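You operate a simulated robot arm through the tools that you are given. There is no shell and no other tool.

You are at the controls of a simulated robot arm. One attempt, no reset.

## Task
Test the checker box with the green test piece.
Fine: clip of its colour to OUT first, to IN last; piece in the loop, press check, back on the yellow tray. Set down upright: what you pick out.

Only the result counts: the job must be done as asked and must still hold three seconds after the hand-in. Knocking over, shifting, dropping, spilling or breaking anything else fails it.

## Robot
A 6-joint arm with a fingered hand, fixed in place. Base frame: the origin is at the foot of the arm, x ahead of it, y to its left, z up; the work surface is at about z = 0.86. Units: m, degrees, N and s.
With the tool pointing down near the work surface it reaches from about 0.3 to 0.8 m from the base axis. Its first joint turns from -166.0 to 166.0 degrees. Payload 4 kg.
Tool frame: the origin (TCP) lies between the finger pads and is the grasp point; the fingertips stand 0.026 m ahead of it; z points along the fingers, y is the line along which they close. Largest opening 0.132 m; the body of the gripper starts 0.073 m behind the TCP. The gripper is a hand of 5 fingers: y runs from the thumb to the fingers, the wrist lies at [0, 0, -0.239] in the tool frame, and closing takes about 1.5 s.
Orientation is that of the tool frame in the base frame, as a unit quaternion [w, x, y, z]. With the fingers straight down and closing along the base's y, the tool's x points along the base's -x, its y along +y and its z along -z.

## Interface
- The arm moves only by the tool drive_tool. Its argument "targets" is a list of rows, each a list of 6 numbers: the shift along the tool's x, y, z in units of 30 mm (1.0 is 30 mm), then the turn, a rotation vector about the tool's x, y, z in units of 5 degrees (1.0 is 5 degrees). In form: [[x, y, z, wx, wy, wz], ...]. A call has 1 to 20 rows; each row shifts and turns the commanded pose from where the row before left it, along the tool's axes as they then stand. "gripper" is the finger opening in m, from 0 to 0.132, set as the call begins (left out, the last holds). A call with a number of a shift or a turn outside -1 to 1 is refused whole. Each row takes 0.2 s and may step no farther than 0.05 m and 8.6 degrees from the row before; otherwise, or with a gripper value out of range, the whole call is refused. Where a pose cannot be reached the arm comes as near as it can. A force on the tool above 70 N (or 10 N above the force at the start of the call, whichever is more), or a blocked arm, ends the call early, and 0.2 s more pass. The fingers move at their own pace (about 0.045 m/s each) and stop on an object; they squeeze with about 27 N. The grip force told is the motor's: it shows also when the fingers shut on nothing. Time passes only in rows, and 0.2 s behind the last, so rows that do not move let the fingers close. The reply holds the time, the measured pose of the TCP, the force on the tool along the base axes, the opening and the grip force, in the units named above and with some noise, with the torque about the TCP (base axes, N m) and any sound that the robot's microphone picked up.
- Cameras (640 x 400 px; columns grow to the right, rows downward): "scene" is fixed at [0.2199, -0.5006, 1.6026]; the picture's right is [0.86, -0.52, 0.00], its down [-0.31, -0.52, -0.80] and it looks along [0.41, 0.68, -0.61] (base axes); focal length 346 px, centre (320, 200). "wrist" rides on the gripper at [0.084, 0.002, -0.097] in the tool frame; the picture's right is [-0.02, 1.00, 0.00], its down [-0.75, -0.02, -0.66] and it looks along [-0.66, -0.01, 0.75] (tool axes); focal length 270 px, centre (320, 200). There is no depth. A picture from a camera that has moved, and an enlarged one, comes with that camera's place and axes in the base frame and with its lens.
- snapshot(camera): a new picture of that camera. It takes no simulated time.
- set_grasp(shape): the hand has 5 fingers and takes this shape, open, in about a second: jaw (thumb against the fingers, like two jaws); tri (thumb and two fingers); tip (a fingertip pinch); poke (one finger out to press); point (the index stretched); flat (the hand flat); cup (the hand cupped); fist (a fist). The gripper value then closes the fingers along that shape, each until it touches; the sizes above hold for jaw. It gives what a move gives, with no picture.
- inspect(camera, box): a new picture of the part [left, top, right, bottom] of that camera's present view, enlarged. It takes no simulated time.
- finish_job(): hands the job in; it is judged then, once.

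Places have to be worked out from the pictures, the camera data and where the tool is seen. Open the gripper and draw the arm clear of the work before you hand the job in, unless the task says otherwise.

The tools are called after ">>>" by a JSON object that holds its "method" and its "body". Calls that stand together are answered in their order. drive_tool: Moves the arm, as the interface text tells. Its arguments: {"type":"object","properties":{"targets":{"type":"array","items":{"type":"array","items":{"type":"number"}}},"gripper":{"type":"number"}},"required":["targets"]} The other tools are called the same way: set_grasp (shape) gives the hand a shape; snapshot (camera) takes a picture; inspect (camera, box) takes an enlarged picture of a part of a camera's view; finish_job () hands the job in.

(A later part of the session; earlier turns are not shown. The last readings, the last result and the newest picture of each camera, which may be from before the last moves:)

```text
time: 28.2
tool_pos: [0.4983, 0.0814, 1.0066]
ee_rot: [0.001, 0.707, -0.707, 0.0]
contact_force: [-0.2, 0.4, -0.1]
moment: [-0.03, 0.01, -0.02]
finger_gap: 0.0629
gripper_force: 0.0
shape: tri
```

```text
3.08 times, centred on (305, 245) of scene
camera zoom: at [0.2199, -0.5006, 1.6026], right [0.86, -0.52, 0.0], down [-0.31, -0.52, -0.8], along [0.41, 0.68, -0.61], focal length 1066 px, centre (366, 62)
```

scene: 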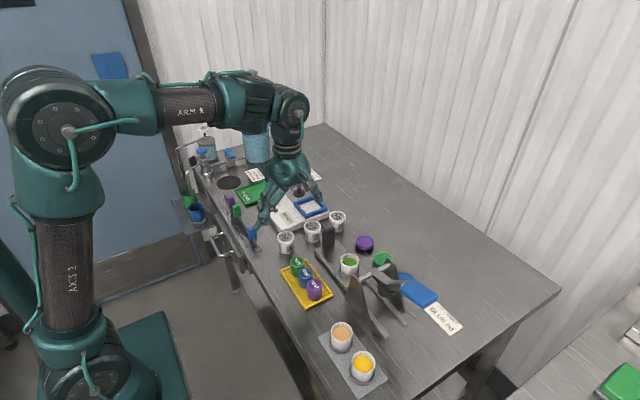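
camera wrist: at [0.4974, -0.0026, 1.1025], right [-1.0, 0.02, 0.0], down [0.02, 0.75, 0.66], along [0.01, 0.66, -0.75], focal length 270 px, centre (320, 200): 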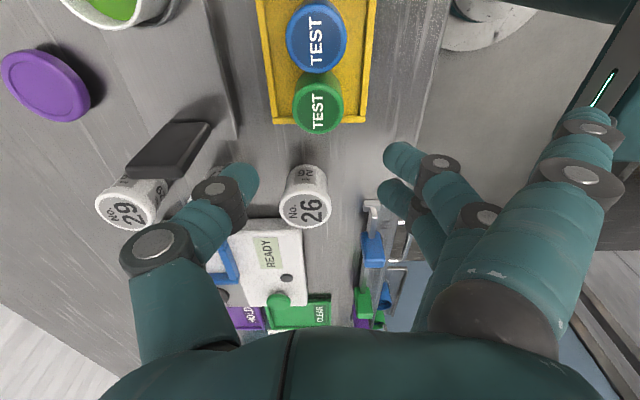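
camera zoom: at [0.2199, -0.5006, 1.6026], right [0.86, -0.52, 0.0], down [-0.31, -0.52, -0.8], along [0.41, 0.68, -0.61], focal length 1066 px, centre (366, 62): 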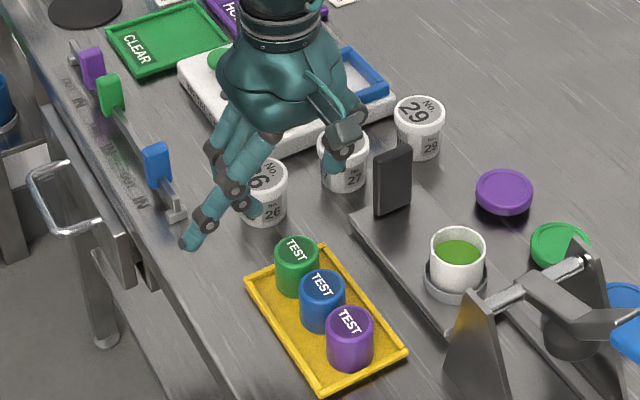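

Both cameras agree the green piece is centred at (0.500, 0.081), top z 0.90, and the hand is over it. I descend to just above it and check clearance.

>>> {"method": "drive_tool", "body": {"targets": [[0, 0, 1, 0, 0, 0], [0, 0, 1, 0, 0, 0], [0, 0, 0.5, 0, 0, 0], [0, 0, 0, 0, 0, 0]]}}

>>> {"method": "snapshot", "body": {"camera": "wrist"}}

>>> {"method": "inspect", "body": {"camera": "scene", "box": [250, 210, 360, 310]}}

```text
time: 29.2
tool_pos: [0.4985, 0.0819, 0.929]
ee_rot: [0.001, 0.707, -0.707, 0.0]
contact_force: [-1.2, -0.7, -0.2]
moment: [0.02, -0.02, 0.01]
finger_gap: 0.0627
gripper_force: 0.0
shape: tri
```

```text
taken
camera wrist: at [0.4967, -0.0028, 1.0267], right [-1.0, 0.02, 0.0], down [0.02, 0.75, 0.66], along [0.01, 0.66, -0.75], focal length 270 px, centre (320, 200)
```

wrist: 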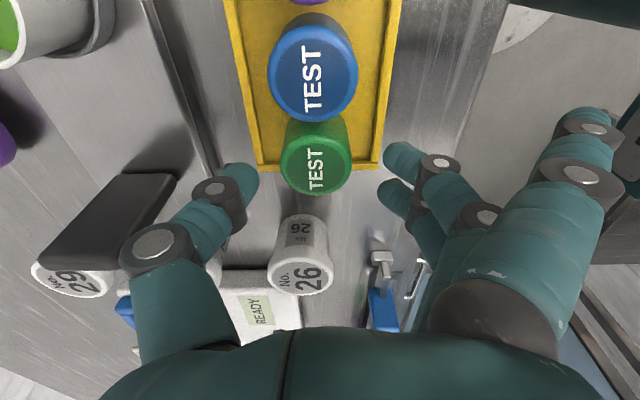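

```text
4.00 times, centred on (305, 260) of scene
camera zoom: at [0.2199, -0.5006, 1.6026], right [0.86, -0.52, 0.0], down [-0.31, -0.52, -0.8], along [0.41, 0.68, -0.61], focal length 1386 px, centre (380, -40)
```

zoom: 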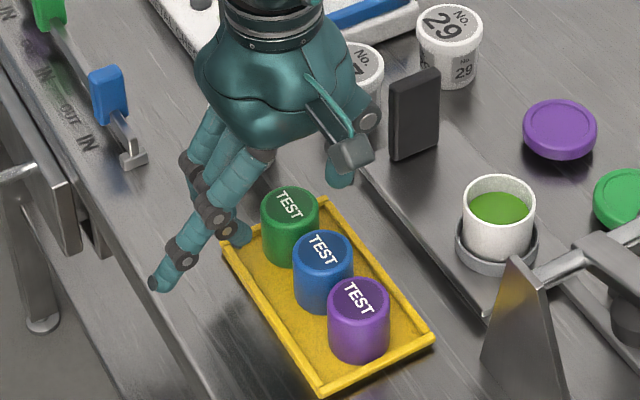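

Fingers straddle the piece with clear space to the blue one, and the thumb clears the dark plate. I go down 2.4 cm to grip the upper part of the piece.

>>> {"method": "drive_tool", "body": {"targets": [[0, -0.05, 0.4, 0, 0, 0], [0, 0, 0.4, 0, 0, 0], [0, 0, 0, 0, 0, 0]]}}

>>> {"method": "snapshot", "body": {"camera": "wrist"}}

>>> {"method": "inspect", "body": {"camera": "scene", "box": [250, 210, 360, 310]}}

```text
time: 30.0
tool_pos: [0.4987, 0.0809, 0.9052]
ee_rot: [0.0, -0.707, 0.707, 0.0]
contact_force: [0.6, 0.2, -0.2]
moment: [0.02, 0.01, 0.0]
finger_gap: 0.063
gripper_force: 0.1
shape: tri
```

```text
taken
camera wrist: at [0.498, -0.0037, 1.0023], right [-1.0, 0.02, 0.0], down [0.02, 0.75, 0.66], along [0.01, 0.66, -0.75], focal length 270 px, centre (320, 200)
```

wrist: 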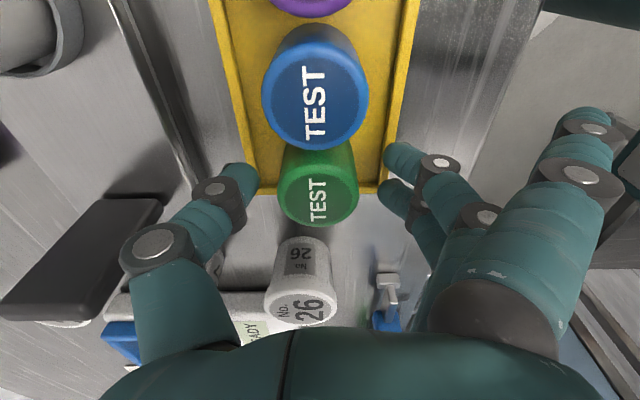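

```text
4.00 times, centred on (305, 260) of scene
camera zoom: at [0.2199, -0.5006, 1.6026], right [0.86, -0.52, 0.0], down [-0.31, -0.52, -0.8], along [0.41, 0.68, -0.61], focal length 1386 px, centre (380, -40)
```

zoom: 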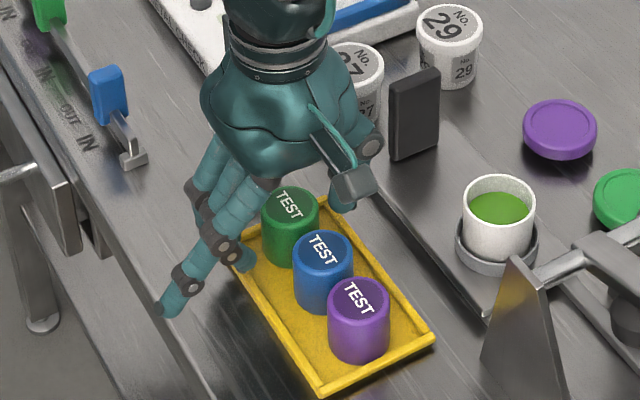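

The piece is centred on the grip point. I close on it gently and let the fingers settle.

>>> {"method": "drive_tool", "body": {"targets": [[0, 0, 0, 0, 0, 0], [0, 0, 0, 0, 0, 0], [0, 0, 0, 0, 0, 0], [0, 0, 0, 0, 0, 0], [0, 0, 0, 0, 0, 0], [0, 0, 0, 0, 0, 0]], "gripper": 0.02}}

>>> {"method": "snapshot", "body": {"camera": "wrist"}}

>>> {"method": "inspect", "body": {"camera": "scene", "box": [250, 210, 360, 310]}}

```text
time: 31.4
tool_pos: [0.498, 0.0802, 0.9057]
ee_rot: [0.0, -0.707, 0.707, 0.0]
contact_force: [0.8, 0.8, 0.2]
moment: [-0.03, 0.02, -0.02]
finger_gap: 0.0313
gripper_force: 26.9
shape: tri
```

```text
taken
camera wrist: at [0.498, -0.0036, 1.0024], right [-1.0, 0.02, 0.0], down [0.02, 0.75, 0.66], along [0.01, 0.66, -0.75], focal length 270 px, centre (320, 200)
```

wrist: 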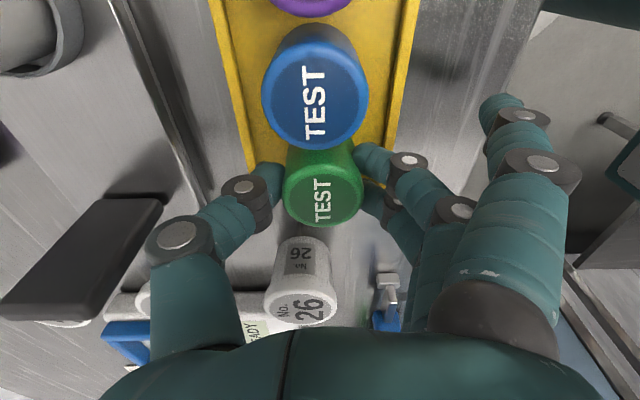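

```text
4.00 times, centred on (305, 260) of scene
camera zoom: at [0.2199, -0.5006, 1.6026], right [0.86, -0.52, 0.0], down [-0.31, -0.52, -0.8], along [0.41, 0.68, -0.61], focal length 1386 px, centre (380, -40)
```

zoom: 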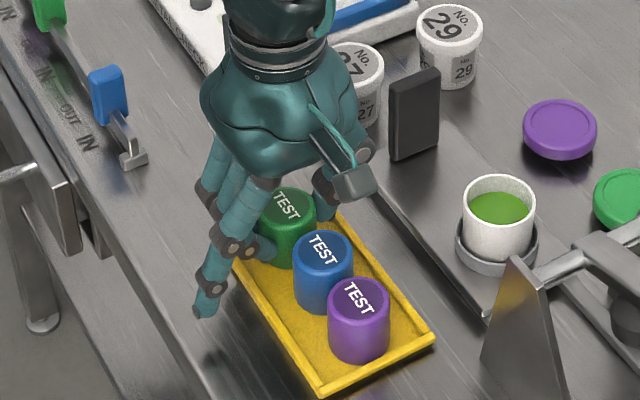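

Grip force is 26.9 N and the piece is held. I lift straight up and check that only the green piece comes along.

>>> {"method": "drive_tool", "body": {"targets": [[0, 0, -0.2, 0, 0, 0], [0, 0, -0.4, 0, 0, 0], [0, 0, -0.8, 0, 0, 0], [0, 0, -1, 0, 0, 0], [0, 0, -1, 0, 0, 0], [0, 0, 0, 0, 0, 0]]}}

>>> {"method": "snapshot", "body": {"camera": "wrist"}}

>>> {"method": "inspect", "body": {"camera": "scene", "box": [230, 160, 360, 310]}}

```text
time: 32.8
tool_pos: [0.4977, 0.0817, 1.0065]
ee_rot: [0.001, 0.707, -0.707, 0.001]
contact_force: [-0.2, 0.0, -0.6]
moment: [0.01, 0.01, -0.01]
finger_gap: 0.0313
gripper_force: 27.4
shape: tri
```

```text
taken
camera wrist: at [0.4974, -0.0029, 1.1029], right [-1.0, 0.02, 0.0], down [0.02, 0.75, 0.66], along [0.01, 0.66, -0.75], focal length 270 px, centre (320, 200)
```

wrist: 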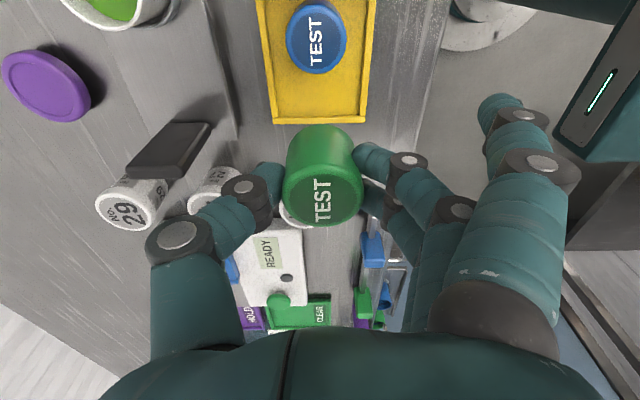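

```text
2.67 times, centred on (295, 235) of scene
camera zoom: at [0.2199, -0.5006, 1.6026], right [0.86, -0.52, 0.0], down [-0.31, -0.52, -0.8], along [0.41, 0.68, -0.61], focal length 924 px, centre (387, 107)
```

zoom: 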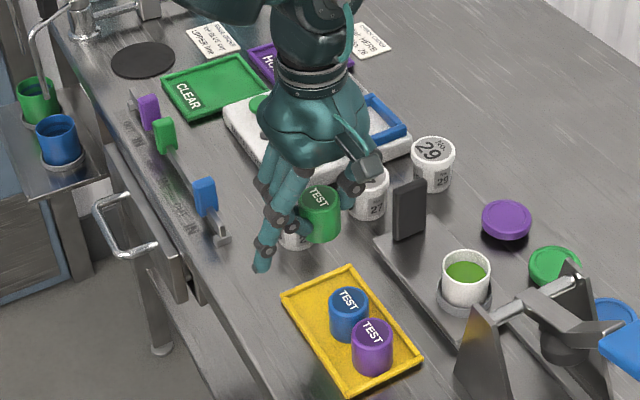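

Only the green piece came up, upright; its bottom is about 0.042 m below the TCP. I rise a little and carry it over the loop, which I estimate at (0.659, 0.281) with the box top near z≈0.888.

>>> {"method": "drive_tool", "body": {"targets": [[0, 0, -0.6, 0, 0, 0], [0, 0, -0.6, 0, 0, 0], [-0.95, -0.767, 0, 0, 0, 0], [-0.95, -0.767, 0, 0, 0, 0], [-0.95, -0.767, 0, 0, 0, 0], [-0.95, -0.767, 0, 0, 0, 0], [-0.95, -0.767, 0, 0, 0, 0], [-0.95, -0.767, 0, 0, 0, 0], [-0.95, -0.767, 0, 0, 0, 0], [0, 0, 0, 0, 0, 0], [0, 0, 0, 0, 0, 0]]}}

>>> {"method": "snapshot", "body": {"camera": "wrist"}}

>>> {"method": "inspect", "body": {"camera": "scene", "box": [230, 130, 370, 240]}}

```text
time: 35.2
tool_pos: [0.6601, 0.2813, 1.0416]
ee_rot: [0.001, -0.706, 0.708, -0.001]
contact_force: [0.0, -0.5, -1.3]
moment: [0.0, 0.01, 0.0]
finger_gap: 0.031
gripper_force: 27.1
shape: tri
```

```text
taken
camera wrist: at [0.6593, 0.197, 1.1391], right [-1.0, 0.02, 0.0], down [0.02, 0.75, 0.66], along [0.01, 0.66, -0.75], focal length 270 px, centre (320, 200)
```

wrist: 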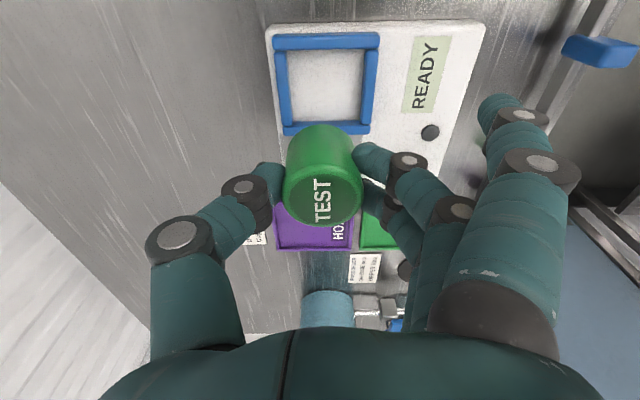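

```text
3.64 times, centred on (300, 185) of scene
camera zoom: at [0.2199, -0.5006, 1.6026], right [0.86, -0.52, 0.0], down [-0.31, -0.52, -0.8], along [0.41, 0.68, -0.61], focal length 1260 px, centre (393, 254)
```

zoom: 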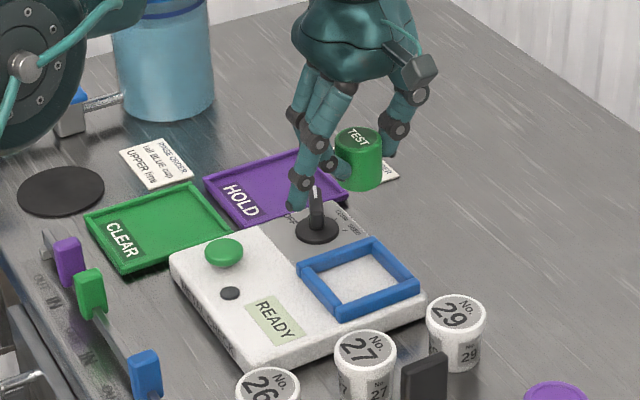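

The loop centre reads (0.656, 0.280), inner width about 0.065–0.07 m. I lower the piece to about 1.5 cm above the box floor inside the loop and check.

>>> {"method": "drive_tool", "body": {"targets": [[0.02, 0.12, 0.8, 0, 0, 0], [0, 0, 0.8, 0, 0, 0], [0, 0, 0.8, 0, 0, 0], [0, 0, 0.7, 0, 0, 0], [0, 0, 0, 0, 0, 0]]}}

>>> {"method": "snapshot", "body": {"camera": "wrist"}}

>>> {"method": "inspect", "body": {"camera": "scene", "box": [260, 160, 360, 230]}}

```text
time: 36.4
tool_pos: [0.6576, 0.2798, 0.9499]
ee_rot: [-0.001, 0.707, -0.707, 0.0]
contact_force: [0.9, 0.0, -1.2]
moment: [-0.01, 0.0, 0.0]
finger_gap: 0.0312
gripper_force: 27.1
shape: tri
```

```text
taken
camera wrist: at [0.6567, 0.1955, 1.0475], right [-1.0, 0.02, 0.0], down [0.02, 0.75, 0.66], along [0.01, 0.66, -0.75], focal length 270 px, centre (320, 200)
```

wrist: 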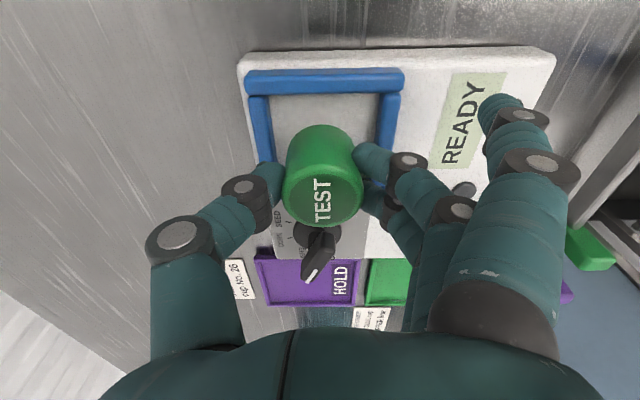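

```text
5.71 times, centred on (310, 195) of scene
camera zoom: at [0.2199, -0.5006, 1.6026], right [0.86, -0.52, 0.0], down [-0.31, -0.52, -0.8], along [0.41, 0.68, -0.61], focal length 1980 px, centre (377, 229)
```

zoom: 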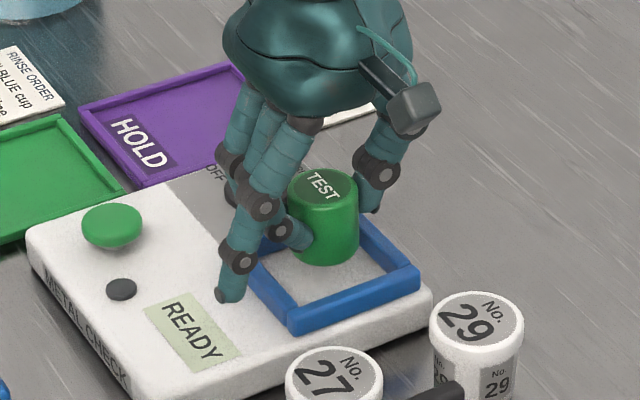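

The piece is centred in the loop opening. I lower the last 2 cm in small steps, watching for touch-down force.

>>> {"method": "drive_tool", "body": {"targets": [[0, 0, 0.25, 0, 0, 0], [0, 0, 0.25, 0, 0, 0], [0, 0, 0, 0, 0, 0]]}}

>>> {"method": "drive_tool", "body": {"targets": [[0, 0, 0.07, 0, 0, 0], [0, 0, 0, 0, 0, 0]]}}

>>> {"method": "inspect", "body": {"camera": "scene", "box": [260, 160, 360, 230]}}

>>> {"method": "snapshot", "body": {"camera": "wrist"}}

```text
time: 37.2
tool_pos: [0.6569, 0.2783, 0.9367]
ee_rot: [0.0, -0.707, 0.707, 0.0]
contact_force: [0.5, 0.1, -0.6]
moment: [0.0, 0.01, 0.03]
finger_gap: 0.0314
gripper_force: 27.4
shape: tri
```

```text
time: 37.8
tool_pos: [0.6571, 0.2806, 0.9345]
ee_rot: [0.0, -0.707, 0.707, 0.0]
contact_force: [-1.3, 0.0, 0.1]
moment: [-0.02, 0.0, -0.01]
finger_gap: 0.031
gripper_force: 27.0
shape: tri
```

```text
5.71 times, centred on (310, 195) of scene
camera zoom: at [0.2199, -0.5006, 1.6026], right [0.86, -0.52, 0.0], down [-0.31, -0.52, -0.8], along [0.41, 0.68, -0.61], focal length 1980 px, centre (377, 229)
```

zoom: 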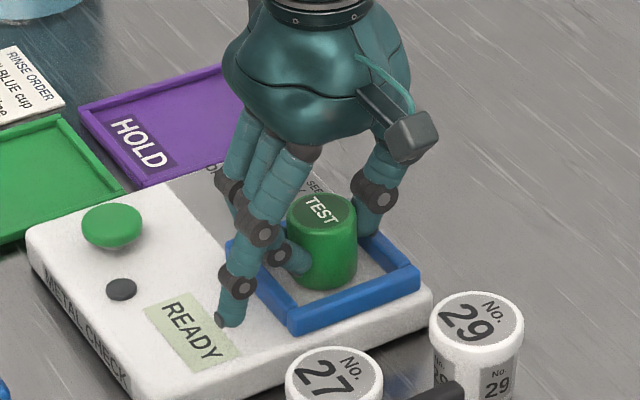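

```text
taken
camera wrist: at [0.6557, 0.1959, 1.0306], right [-1.0, 0.02, 0.0], down [0.02, 0.75, 0.66], along [0.01, 0.66, -0.75], focal length 270 px, centre (320, 200)
```

wrist: 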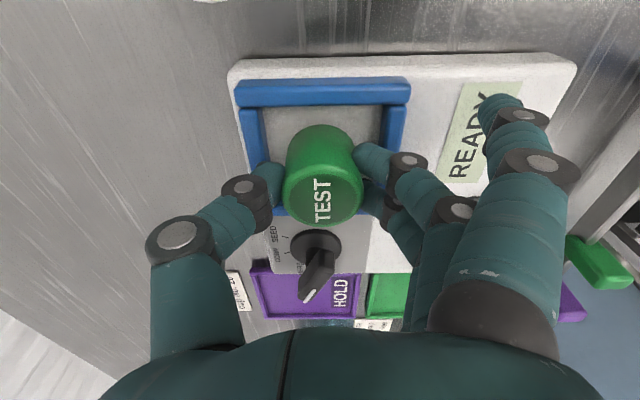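

No contact yet; I keep lowering in 1.5–2 mm steps.

>>> {"method": "drive_tool", "body": {"targets": [[0, 0, 0.06, 0, 0, 0], [0, 0, 0, 0, 0, 0]]}}

>>> {"method": "drive_tool", "body": {"targets": [[0, 0, 0.06, 0, 0, 0], [0, 0, 0, 0, 0, 0]]}}

```text
time: 38.4
tool_pos: [0.6571, 0.2801, 0.9324]
ee_rot: [0.0, 0.707, -0.707, 0.0]
contact_force: [0.1, -0.5, -0.9]
moment: [-0.03, 0.03, -0.05]
finger_gap: 0.0313
gripper_force: 27.0
shape: tri
```

```text
time: 39.0
tool_pos: [0.6579, 0.2804, 0.9303]
ee_rot: [0.0, -0.707, 0.707, 0.0]
contact_force: [-0.5, -0.4, -0.9]
moment: [0.02, -0.03, 0.01]
finger_gap: 0.0309
gripper_force: 27.1
shape: tri
```

Still free at TCP z 0.930; I continue down in small steps.

>>> {"method": "drive_tool", "body": {"targets": [[0, 0, 0.06, 0, 0, 0], [0, 0, 0, 0, 0, 0]]}}

>>> {"method": "inspect", "body": {"camera": "scene", "box": [280, 165, 350, 225]}}

>>> {"method": "inspect", "body": {"camera": "wrist", "box": [220, 60, 420, 240]}}

```text
time: 39.6
tool_pos: [0.6574, 0.28, 0.9287]
ee_rot: [0.0, 0.707, -0.707, 0.0]
contact_force: [-0.5, -0.8, 8.0]
moment: [-0.04, 0.01, 0.0]
finger_gap: 0.0312
gripper_force: 27.2
shape: tri
```

```text
6.67 times, centred on (315, 195) of scene
camera zoom: at [0.2199, -0.5006, 1.6026], right [0.86, -0.52, 0.0], down [-0.31, -0.52, -0.8], along [0.41, 0.68, -0.61], focal length 2310 px, centre (353, 233)
```

zoom: 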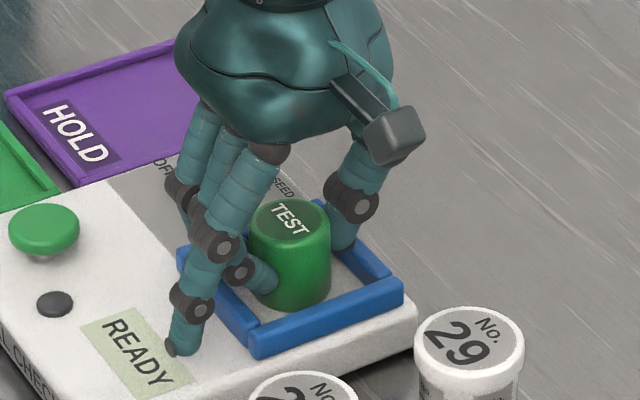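

```text
2.22 times, centred on (320, 150) of wrist
camera zoom: at [0.6562, 0.1959, 1.0257], right [-1.0, 0.02, 0.0], down [0.01, 0.75, 0.66], along [0.01, 0.66, -0.75], focal length 601 px, centre (320, 311)
```

zoom: 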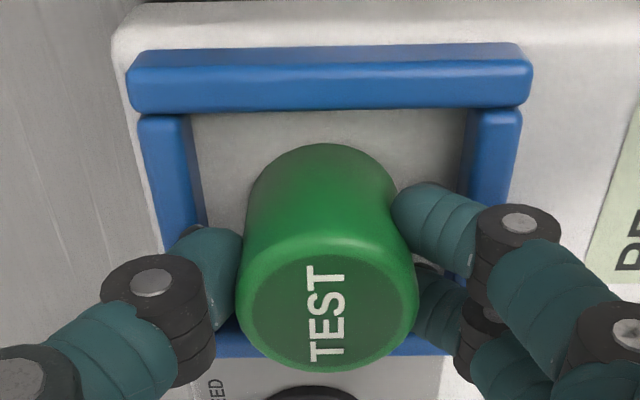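

An 8 N upward force with no moment means the piece stands on the box floor. I open the fingers only slightly and check.

>>> {"method": "drive_tool", "body": {"targets": [[0, 0, 0, 0, 0, 0], [0, 0, 0, 0, 0, 0], [0, 0, 0, 0, 0, 0]], "gripper": 0.045}}

>>> {"method": "inspect", "body": {"camera": "wrist", "box": [220, 60, 420, 240]}}

>>> {"method": "inspect", "body": {"camera": "scene", "box": [280, 165, 350, 225]}}

```text
time: 40.4
tool_pos: [0.6571, 0.2811, 0.9274]
ee_rot: [0.0, 0.707, -0.707, 0.001]
contact_force: [-4.6, -0.5, 3.6]
moment: [-0.02, 0.05, -0.02]
finger_gap: 0.0399
gripper_force: 0.2
shape: tri
```

```text
2.22 times, centred on (320, 150) of wrist
camera zoom: at [0.656, 0.196, 1.0247], right [-1.0, 0.02, 0.0], down [0.02, 0.75, 0.66], along [0.01, 0.66, -0.75], focal length 601 px, centre (320, 311)
```

zoom: 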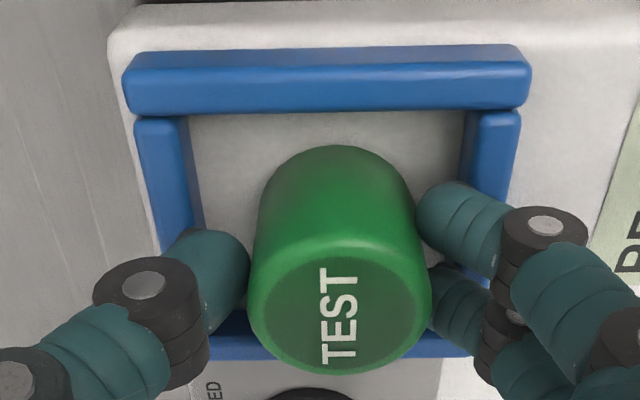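

```text
6.67 times, centred on (315, 195) of scene
camera zoom: at [0.2199, -0.5006, 1.6026], right [0.86, -0.52, 0.0], down [-0.31, -0.52, -0.8], along [0.41, 0.68, -0.61], focal length 2310 px, centre (353, 233)
```

zoom: 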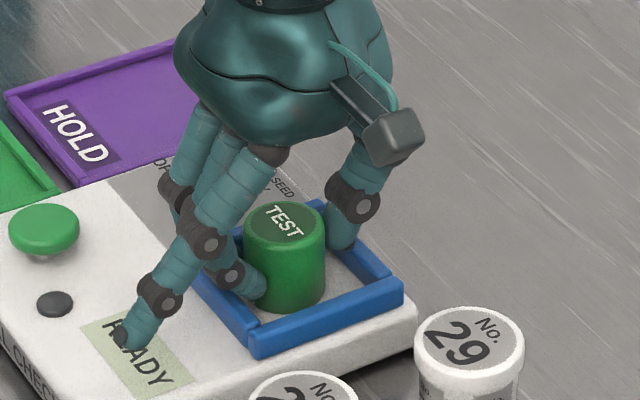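

The thumb tip is pressing lightly on the loop's inner wall (−4.6 N in x) and the piece is already free. I ease the opening to 0.040 and rise slowly.

>>> {"method": "drive_tool", "body": {"targets": [[0, 0, -0.05, 0, 0, 0], [0, 0, -0.1, 0, 0, 0], [0, 0, 0, 0, 0, 0]], "gripper": 0.04}}

>>> {"method": "inspect", "body": {"camera": "wrist", "box": [220, 60, 420, 240]}}

>>> {"method": "inspect", "body": {"camera": "scene", "box": [280, 165, 350, 225]}}

```text
time: 41.2
tool_pos: [0.6569, 0.28, 0.932]
ee_rot: [0.0, 0.707, -0.707, 0.0]
contact_force: [0.9, 0.3, 0.1]
moment: [-0.01, 0.01, -0.01]
finger_gap: 0.0399
gripper_force: 0.0
shape: tri
```

```text
2.22 times, centred on (320, 150) of wrist
camera zoom: at [0.6565, 0.1956, 1.0287], right [-1.0, 0.02, 0.0], down [0.02, 0.75, 0.66], along [0.01, 0.66, -0.75], focal length 601 px, centre (320, 311)
```

zoom: 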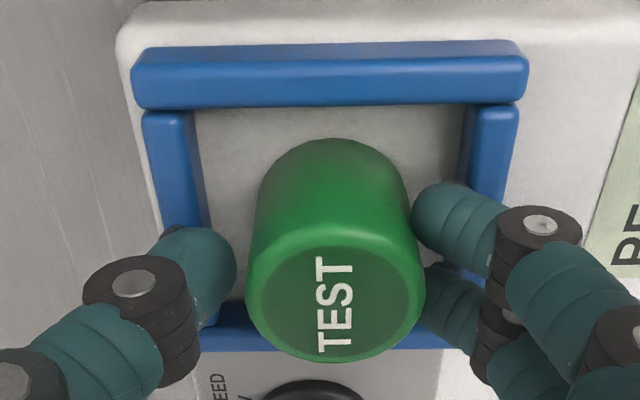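

```text
6.67 times, centred on (315, 195) of scene
camera zoom: at [0.2199, -0.5006, 1.6026], right [0.86, -0.52, 0.0], down [-0.31, -0.52, -0.8], along [0.41, 0.68, -0.61], focal length 2310 px, centre (353, 233)
```

zoom: 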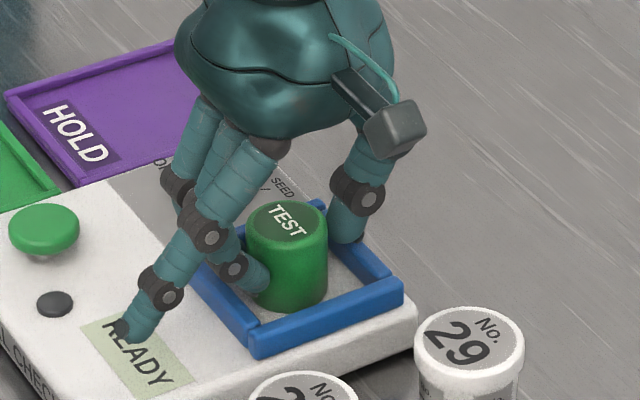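

Thumb is now clear and forces are zero. I shift 2 mm toward −x to free the fingers, rise in small steps, then open a bit more and lift off.

>>> {"method": "drive_tool", "body": {"targets": [[0, 0.06, 0, 0, 0, 0], [0, 0, -0.1, 0, 0, 0], [0, 0, -0.1, 0, 0, 0], [0, 0, 0, 0, 0, 0]], "gripper": 0.046}}

>>> {"method": "inspect", "body": {"camera": "wrist", "box": [220, 60, 420, 240]}}

>>> {"method": "inspect", "body": {"camera": "scene", "box": [280, 165, 350, 225]}}

```text
time: 42.2
tool_pos: [0.6556, 0.2806, 0.938]
ee_rot: [0.0, -0.707, 0.707, 0.0]
contact_force: [0.0, -0.6, -0.2]
moment: [-0.05, 0.0, -0.02]
finger_gap: 0.0453
gripper_force: 0.0
shape: tri
```

```text
2.22 times, centred on (320, 150) of wrist
camera zoom: at [0.6543, 0.1964, 1.0349], right [-1.0, 0.02, 0.0], down [0.02, 0.75, 0.66], along [0.01, 0.66, -0.75], focal length 601 px, centre (320, 311)
```

zoom: 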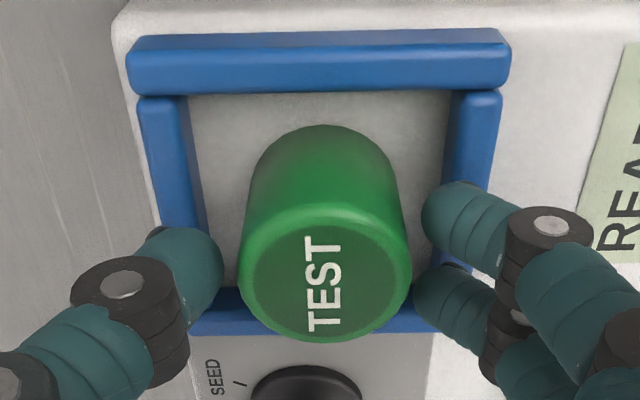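

```text
6.67 times, centred on (315, 195) of scene
camera zoom: at [0.2199, -0.5006, 1.6026], right [0.86, -0.52, 0.0], down [-0.31, -0.52, -0.8], along [0.41, 0.68, -0.61], focal length 2310 px, centre (353, 233)
```

zoom: 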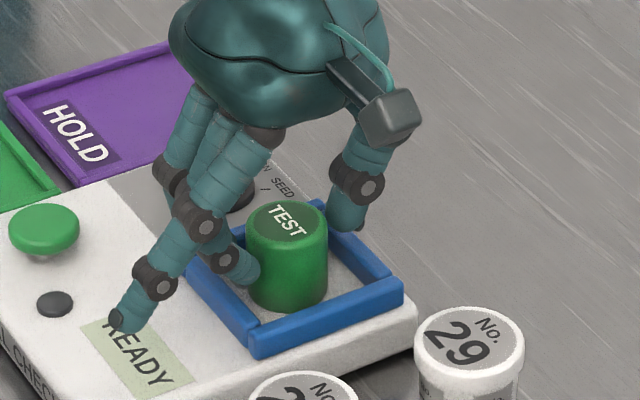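

Both sides are free and the piece stands upright in the loop. I lift well clear, turn the hand back and take the poke shape for the green check button.

>>> {"method": "drive_tool", "body": {"targets": [[0, 0, -0.3, 0, 0, 0], [0, 0, -0.7, 0, 0, 0], [0, 0, -1, 0, 0, 0], [0, 0, -1, 0, 0, 0], [0, 0, -1, 0, 0, 0], [0, 0, 0, 0, 0, 0]]}}

>>> {"method": "drive_tool", "body": {"targets": [[0, 0, 0, 0, 0, 1], [0, 0, 0, 0, 0, 1], [0, 0, 0, 0, 0, 1], [0, 0, 0, 0, 0, 1], [0, 0, 0, 0, 0, 1], [0, 0, 0, 0, 0, 1], [0, 0, 0, 0, 0, 1], [0, 0, 0, 0, 0, 1], [0, 0, 0, 0, 0, 1], [0, 0, 0, 0, 0, 1], [0, 0, 0, 0, 0, 1], [0, 0, 0, 0, 0, 1], [0, 0, 0, 0, 0, 1], [0, 0, 0, 0, 0, 1], [0, 0, 0, 0, 0, 1], [0, 0, 0, 0, 0, 1], [0, 0, 0, 0, 0, 1], [0, 0, 0, 0, 0, 1], [0, 0, 0, 0, 0, 0]]}}

>>> {"method": "set_grasp", "body": {"shape": "poke"}}

>>> {"method": "snapshot", "body": {"camera": "wrist"}}

>>> {"method": "inspect", "body": {"camera": "scene", "box": [230, 130, 370, 240]}}

```text
time: 43.6
tool_pos: [0.6548, 0.2813, 1.0596]
ee_rot: [0.0, -0.707, 0.707, -0.001]
contact_force: [-0.4, 0.5, 0.2]
moment: [0.03, -0.02, -0.01]
finger_gap: 0.0451
gripper_force: 0.1
shape: tri
```

```text
time: 47.6
tool_pos: [0.6555, 0.2815, 1.0584]
ee_rot: [0.0, 0.001, 1.0, 0.0]
contact_force: [-0.1, -0.4, -1.4]
moment: [0.02, 0.0, 0.0]
finger_gap: 0.0454
gripper_force: 0.0
shape: tri
```

```text
time: 48.5
tool_pos: [0.6559, 0.2804, 1.0593]
ee_rot: [0.0, 0.0, 1.0, 0.001]
contact_force: [-1.1, 0.0, -0.4]
moment: [-0.03, 0.02, 0.0]
finger_gap: 0.0
gripper_force: 0.2
shape: poke
```

```text
taken
camera wrist: at [0.572, 0.2822, 1.1554], right [0.02, 1.0, 0.0], down [0.75, -0.02, 0.66], along [0.66, -0.01, -0.75], focal length 270 px, centre (320, 200)
```

wrist: 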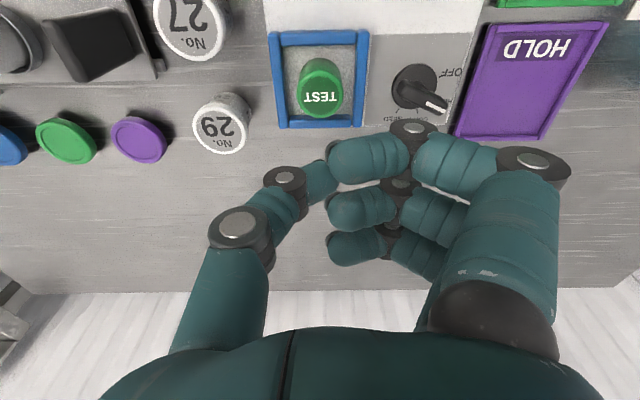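

```text
3.64 times, centred on (300, 185) of scene
camera zoom: at [0.2199, -0.5006, 1.6026], right [0.86, -0.52, 0.0], down [-0.31, -0.52, -0.8], along [0.41, 0.68, -0.61], focal length 1260 px, centre (393, 254)
```

zoom: 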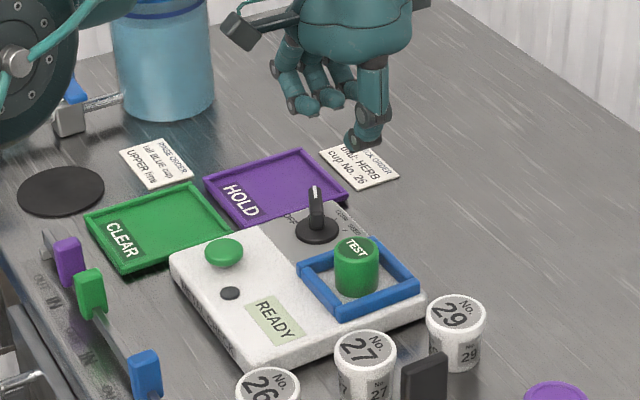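

The piece stands upright in the loop and the box hasn't moved; display still READY. I move over the green button at about (0.566, 0.371).

>>> {"method": "drive_tool", "body": {"targets": [[1, 1, 0, 0, 0, 0], [1, 1, 0, 0, 0, 0], [1, 1, 0, 0, 0, 0], [0, 0, 1, 0, 0, 0], [0, 0, 1, 0, 0, 0], [0, 0, 0, 0, 0, 0]]}}

>>> {"method": "snapshot", "body": {"camera": "wrist"}}

>>> {"method": "inspect", "body": {"camera": "scene", "box": [240, 150, 350, 230]}}

```text
time: 49.9
tool_pos: [0.5666, 0.3677, 0.9974]
ee_rot: [0.0, 0.0, 1.0, 0.0]
contact_force: [-0.2, 0.1, 0.2]
moment: [0.0, 0.0, -0.01]
finger_gap: 0.0
gripper_force: 0.0
shape: poke
```

```text
taken
camera wrist: at [0.4823, 0.37, 1.0942], right [0.02, 1.0, 0.0], down [0.75, -0.02, 0.66], along [0.66, -0.01, -0.75], focal length 270 px, centre (320, 200)
```

wrist: 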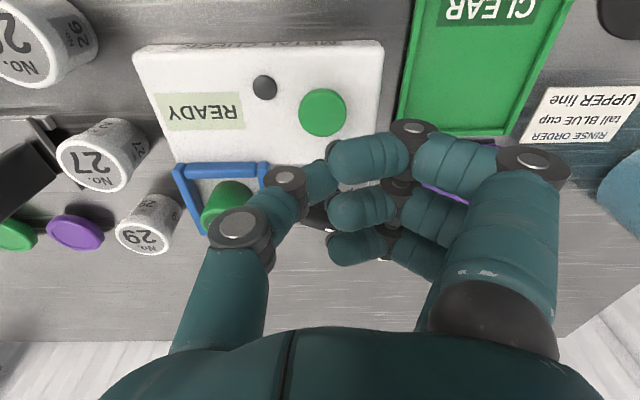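

```text
5.00 times, centred on (295, 190) of scene
camera zoom: at [0.2199, -0.5006, 1.6026], right [0.86, -0.52, 0.0], down [-0.31, -0.52, -0.8], along [0.41, 0.68, -0.61], focal length 1732 px, centre (445, 250)
```

zoom: 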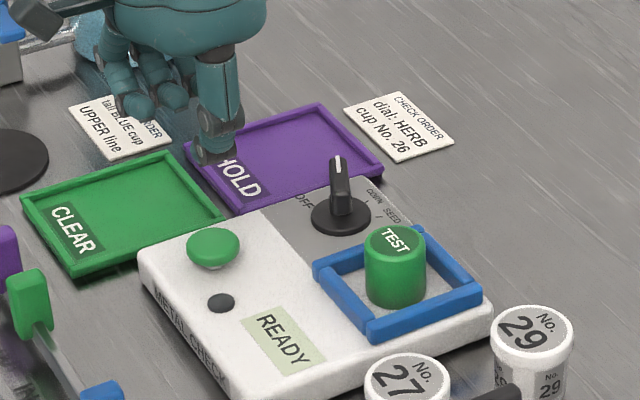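

The button top is at about (0.566, 0.371, 0.898). I descend to just above it, then press in small steps.

>>> {"method": "drive_tool", "body": {"targets": [[0, 0.05, 0.7, 0, 0, 0], [0, 0, 0.7, 0, 0, 0], [0, 0, 0.6, 0, 0, 0], [0, 0, 0, 0, 0, 0]]}}

>>> {"method": "inspect", "body": {"camera": "scene", "box": [240, 150, 350, 230]}}

>>> {"method": "snapshot", "body": {"camera": "wrist"}}

```text
time: 50.9
tool_pos: [0.5651, 0.371, 0.9394]
ee_rot: [-0.001, 0.001, 1.0, 0.001]
contact_force: [-0.5, 0.6, -0.2]
moment: [0.01, -0.02, 0.0]
finger_gap: 0.0001
gripper_force: 0.0
shape: poke
```

```text
5.00 times, centred on (295, 190) of scene
camera zoom: at [0.2199, -0.5006, 1.6026], right [0.86, -0.52, 0.0], down [-0.31, -0.52, -0.8], along [0.41, 0.68, -0.61], focal length 1732 px, centre (445, 250)
```

zoom: 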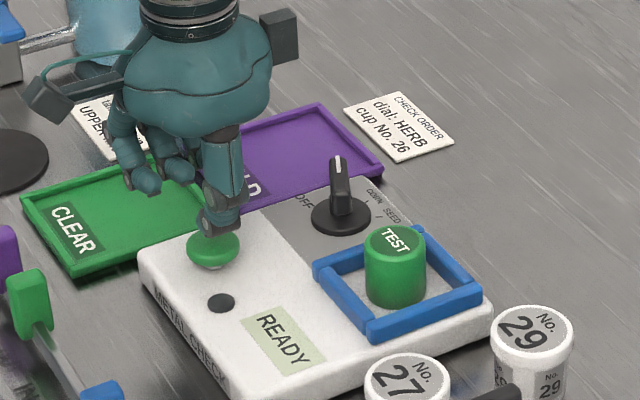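

```text
taken
camera wrist: at [0.4819, 0.3726, 1.036], right [0.02, 1.0, 0.0], down [0.75, -0.02, 0.66], along [0.66, -0.01, -0.75], focal length 270 px, centre (320, 200)
```

wrist: 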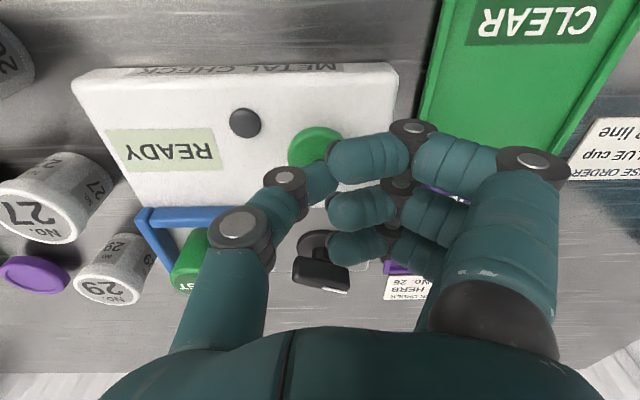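

The thumb tip is about 1.4 cm above the button. I press down in small steps watching force and sound.

>>> {"method": "drive_tool", "body": {"targets": [[0, 0, 0.2, 0, 0, 0], [0, 0, 0.2, 0, 0, 0], [0, 0, 0, 0, 0, 0]]}}

>>> {"method": "drive_tool", "body": {"targets": [[0, 0, 0.1, 0, 0, 0], [0, 0, 0, 0, 0, 0]]}}

```text
time: 51.7
tool_pos: [0.5667, 0.3703, 0.9275]
ee_rot: [0.0, 0.0, 1.0, 0.0]
contact_force: [-0.4, -1.6, 7.5]
moment: [-0.07, 0.03, -0.02]
finger_gap: 0.0
gripper_force: 0.1
shape: poke
heard: click
```

```text
time: 52.3
tool_pos: [0.5661, 0.3716, 0.9261]
ee_rot: [0.001, 0.0, 1.0, 0.0]
contact_force: [-1.4, -7.0, 25.1]
moment: [-0.1, 0.09, 0.04]
finger_gap: 0.0
gripper_force: 0.0
shape: poke
```

A click was heard and the button is now bottomed out. I release upward and look at the box display.

>>> {"method": "drive_tool", "body": {"targets": [[0, 0, -0.3, 0, 0, 0], [0, 0, -0.7, 0, 0, 0], [0, 0, -1, 0, 0, 0], [0, 0, -1, 0, 0, 0], [0, 0, 0, 0, 0, 0]]}}

>>> {"method": "inspect", "body": {"camera": "scene", "box": [240, 150, 350, 230]}}

>>> {"method": "snapshot", "body": {"camera": "wrist"}}

```text
time: 53.5
tool_pos: [0.5639, 0.3711, 1.0147]
ee_rot: [0.0, 0.0, 1.0, 0.001]
contact_force: [0.9, -1.0, 0.9]
moment: [0.0, 0.04, 0.0]
finger_gap: 0.0001
gripper_force: 0.1
shape: poke
```

```text
5.00 times, centred on (295, 190) of scene
camera zoom: at [0.2199, -0.5006, 1.6026], right [0.86, -0.52, 0.0], down [-0.31, -0.52, -0.8], along [0.41, 0.68, -0.61], focal length 1732 px, centre (445, 250)
```

zoom: 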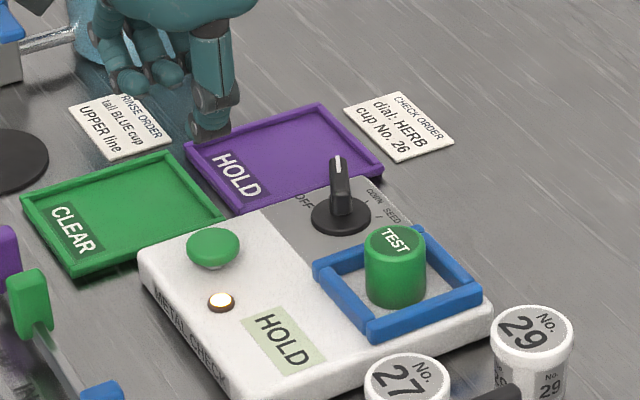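

```text
taken
camera wrist: at [0.4814, 0.3727, 1.1103], right [0.02, 1.0, 0.0], down [0.75, -0.02, 0.66], along [0.66, -0.01, -0.75], focal length 270 px, centre (320, 200)
```

wrist: 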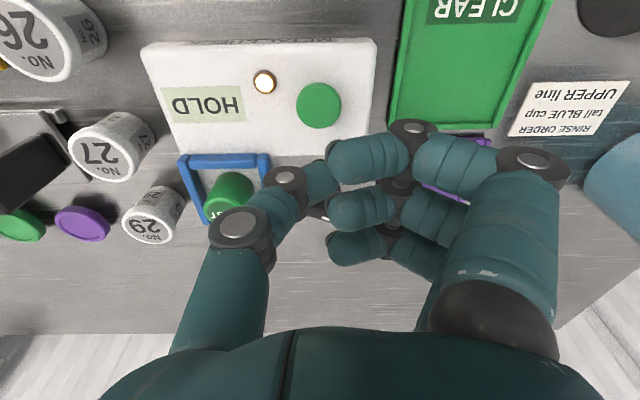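

The checker reports HOLD with its lamp on — the test piece was detected. Now I go back above the loop, turn to the pick orientation and take the tri shape.

>>> {"method": "drive_tool", "body": {"targets": [[0, 0, -1, 0, 0, 0], [0, 0, -0.5, 0, 0, 0], [-1, -1, 0, 0, 0, 0], [-1, -1, 0, 0, 0, 0], [-1, -0.97, 0, 0, 0, 0], [0, 0, 0, 0, 0, 0]]}}

>>> {"method": "set_grasp", "body": {"shape": "tri"}}

>>> {"method": "drive_tool", "body": {"targets": [[0, 0, 0, 0, 0, -1], [0, 0, 0, 0, 0, -1], [0, 0, 0, 0, 0, -1], [0, 0, 0, 0, 0, -1], [0, 0, 0, 0, 0, -1], [0, 0, 0, 0, 0, -1], [0, 0, 0, 0, 0, -1], [0, 0, 0, 0, 0, -1], [0, 0, 0, 0, 0, -1], [0, 0, 0, 0, 0, -1], [0, 0, 0, 0, 0, -1], [0, 0, 0, 0, 0, -1], [0, 0, 0, 0, 0, -1], [0, 0, 0, 0, 0, -1], [0, 0, 0, 0, 0, -1], [0, 0, 0, 0, 0, -1], [0, 0, 0, 0, 0, -1], [0, 0, 0, 0, 0, -1], [0, 0, 0, 0, 0, 0]], "gripper": 0.055}}

>>> {"method": "snapshot", "body": {"camera": "wrist"}}

>>> {"method": "inspect", "body": {"camera": "scene", "box": [260, 160, 360, 230]}}

```text
time: 54.9
tool_pos: [0.6561, 0.2846, 1.0581]
ee_rot: [0.0, 0.001, 1.0, 0.0]
contact_force: [-0.2, 0.0, -0.4]
moment: [0.01, 0.0, -0.02]
finger_gap: 0.0
gripper_force: 0.0
shape: poke
```

```text
time: 55.8
tool_pos: [0.656, 0.2843, 1.0575]
ee_rot: [0.0, 0.0, 1.0, 0.0]
contact_force: [0.2, -0.2, 0.7]
moment: [0.0, 0.02, 0.01]
finger_gap: 0.1321
gripper_force: 0.1
shape: tri
```

```text
time: 59.8
tool_pos: [0.656, 0.2831, 1.0573]
ee_rot: [0.0, 0.708, -0.706, 0.0]
contact_force: [-0.3, 0.3, 0.2]
moment: [0.0, 0.02, 0.01]
finger_gap: 0.0558
gripper_force: 0.1
shape: tri
```

```text
taken
camera wrist: at [0.6544, 0.1984, 1.155], right [-1.0, 0.02, 0.0], down [0.01, 0.75, 0.66], along [0.01, 0.66, -0.75], focal length 270 px, centre (320, 200)
```

wrist: 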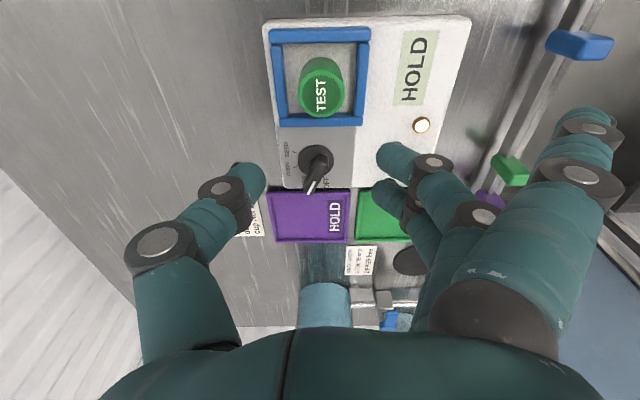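

```text
5.71 times, centred on (310, 195) of scene
camera zoom: at [0.2199, -0.5006, 1.6026], right [0.86, -0.52, 0.0], down [-0.31, -0.52, -0.8], along [0.41, 0.68, -0.61], focal length 1980 px, centre (377, 229)
```

zoom: 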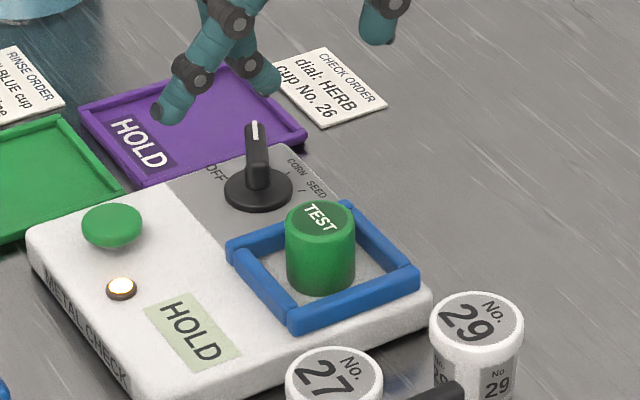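

The piece is centred under the hand. I descend to just above loop height with a moderate opening and check clearance.

>>> {"method": "drive_tool", "body": {"targets": [[0, 0.03, 1, 0, 0, 0], [0, 0, 1, 0, 0, 0], [0, 0, 1, 0, 0, 0], [0, 0, 0.7, 0, 0, 0], [0, 0, 0, 0, 0, 0]], "gripper": 0.05}}

>>> {"method": "inspect", "body": {"camera": "wrist", "box": [220, 60, 420, 240]}}

>>> {"method": "inspect", "body": {"camera": "scene", "box": [280, 165, 350, 225]}}

```text
time: 61.0
tool_pos: [0.657, 0.2853, 0.9457]
ee_rot: [0.0, 0.708, -0.707, 0.001]
contact_force: [0.2, -0.3, 1.2]
moment: [0.0, 0.01, 0.0]
finger_gap: 0.0507
gripper_force: 0.0
shape: tri
```

```text
2.22 times, centred on (320, 150) of wrist
camera zoom: at [0.6557, 0.1989, 1.0436], right [-1.0, 0.02, 0.0], down [0.02, 0.75, 0.66], along [0.01, 0.66, -0.75], focal length 601 px, centre (320, 311)
```

zoom: 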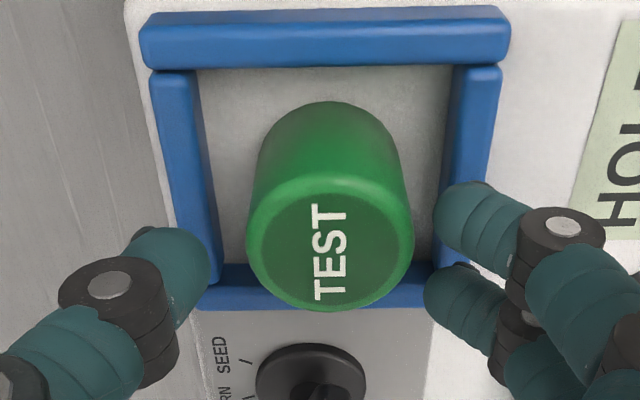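

```text
6.67 times, centred on (315, 195) of scene
camera zoom: at [0.2199, -0.5006, 1.6026], right [0.86, -0.52, 0.0], down [-0.31, -0.52, -0.8], along [0.41, 0.68, -0.61], focal length 2310 px, centre (353, 233)
```

zoom: 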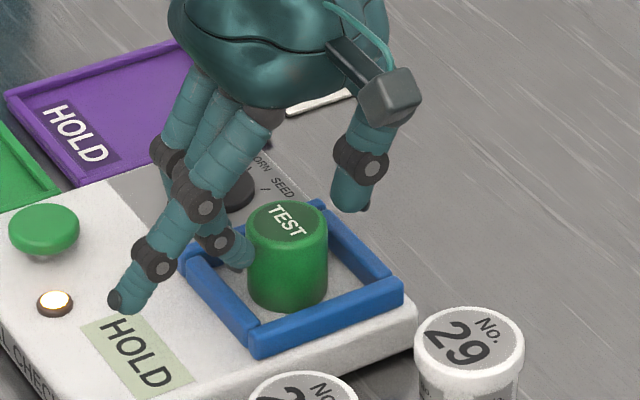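

Loop and piece are intact; the piece sits about 2 mm toward the fingers. I shift 2 mm, narrow to 0.043, and descend to TCP z≈0.932.

>>> {"method": "drive_tool", "body": {"targets": [[0.03, 0.07, 0, 0, 0, 0], [0, 0, 0.1, 0, 0, 0], [0, 0, 0.1, 0, 0, 0], [0, 0, 0, 0, 0, 0]], "gripper": 0.043}}

>>> {"method": "drive_tool", "body": {"targets": [[0, 0, 0.12, 0, 0, 0], [0, 0, 0.12, 0, 0, 0], [0, 0, 0, 0, 0, 0]]}}

>>> {"method": "inspect", "body": {"camera": "wrist", "box": [220, 60, 420, 240]}}

```text
time: 62.0
tool_pos: [0.6532, 0.2827, 0.9417]
ee_rot: [0.0, -0.707, 0.707, 0.0]
contact_force: [-0.2, 0.4, 0.7]
moment: [0.0, -0.02, -0.02]
finger_gap: 0.0437
gripper_force: 0.1
shape: tri
```

```text
time: 62.8
tool_pos: [0.6526, 0.2819, 0.9322]
ee_rot: [0.0, -0.707, 0.707, 0.0]
contact_force: [0.4, -1.2, 0.7]
moment: [0.02, 0.01, 0.0]
finger_gap: 0.0437
gripper_force: 0.0
shape: tri
```

```text
2.22 times, centred on (320, 150) of wrist
camera zoom: at [0.6525, 0.1977, 1.03], right [-1.0, 0.02, 0.0], down [0.02, 0.75, 0.66], along [0.01, 0.66, -0.75], focal length 601 px, centre (320, 311)
```

zoom: 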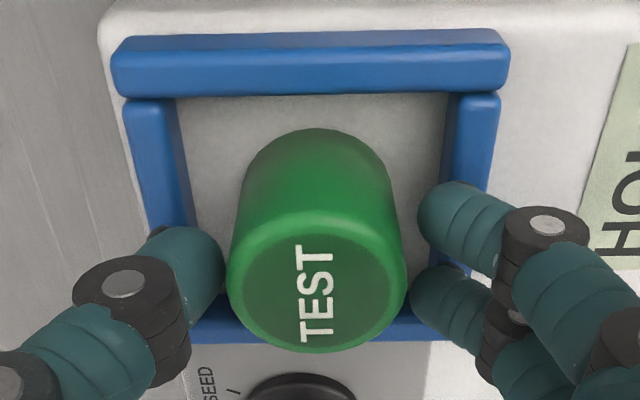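

Both sides are close to the piece with no contact force. I close the grip.

>>> {"method": "drive_tool", "body": {"targets": [[0, 0, 0, 0, 0, 0], [0, 0, 0, 0, 0, 0], [0, 0, 0, 0, 0, 0], [0, 0, 0, 0, 0, 0], [0, 0, 0, 0, 0, 0]], "gripper": 0.02}}

>>> {"method": "drive_tool", "body": {"targets": [[0, 0, -0.1, 0, 0, 0], [0, 0, -0.2, 0, 0, 0], [0, 0, -0.4, 0, 0, 0], [0, 0, 0, 0, 0, 0]]}}

>>> {"method": "snapshot", "body": {"camera": "wrist"}}

>>> {"method": "inspect", "body": {"camera": "scene", "box": [280, 165, 350, 225]}}

```text
time: 64.0
tool_pos: [0.654, 0.2822, 0.9345]
ee_rot: [0.0, 0.707, -0.707, 0.0]
contact_force: [0.1, -0.1, 0.4]
moment: [0.0, -0.01, 0.01]
finger_gap: 0.0304
gripper_force: 27.2
shape: tri
```

```text
time: 65.0
tool_pos: [0.6539, 0.2816, 0.955]
ee_rot: [0.0, -0.707, 0.707, -0.001]
contact_force: [1.1, 0.1, -0.4]
moment: [-0.03, -0.01, 0.01]
finger_gap: 0.0307
gripper_force: 26.7
shape: tri
```

```text
taken
camera wrist: at [0.6522, 0.1965, 1.0523], right [-1.0, 0.02, 0.0], down [0.02, 0.75, 0.66], along [0.01, 0.66, -0.75], focal length 270 px, centre (320, 200)
```

wrist: 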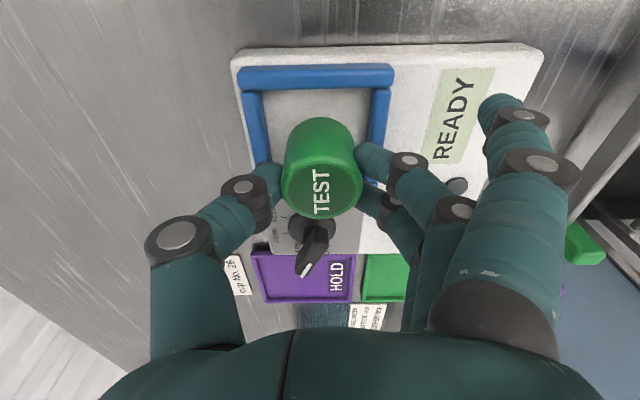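

```text
6.67 times, centred on (315, 195) of scene
camera zoom: at [0.2199, -0.5006, 1.6026], right [0.86, -0.52, 0.0], down [-0.31, -0.52, -0.8], along [0.41, 0.68, -0.61], focal length 2310 px, centre (353, 233)
```

zoom: 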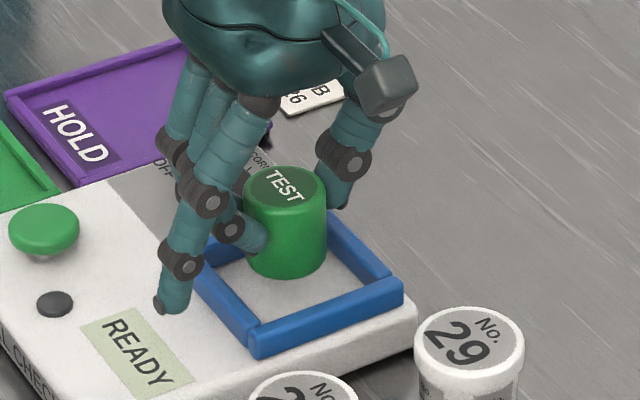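

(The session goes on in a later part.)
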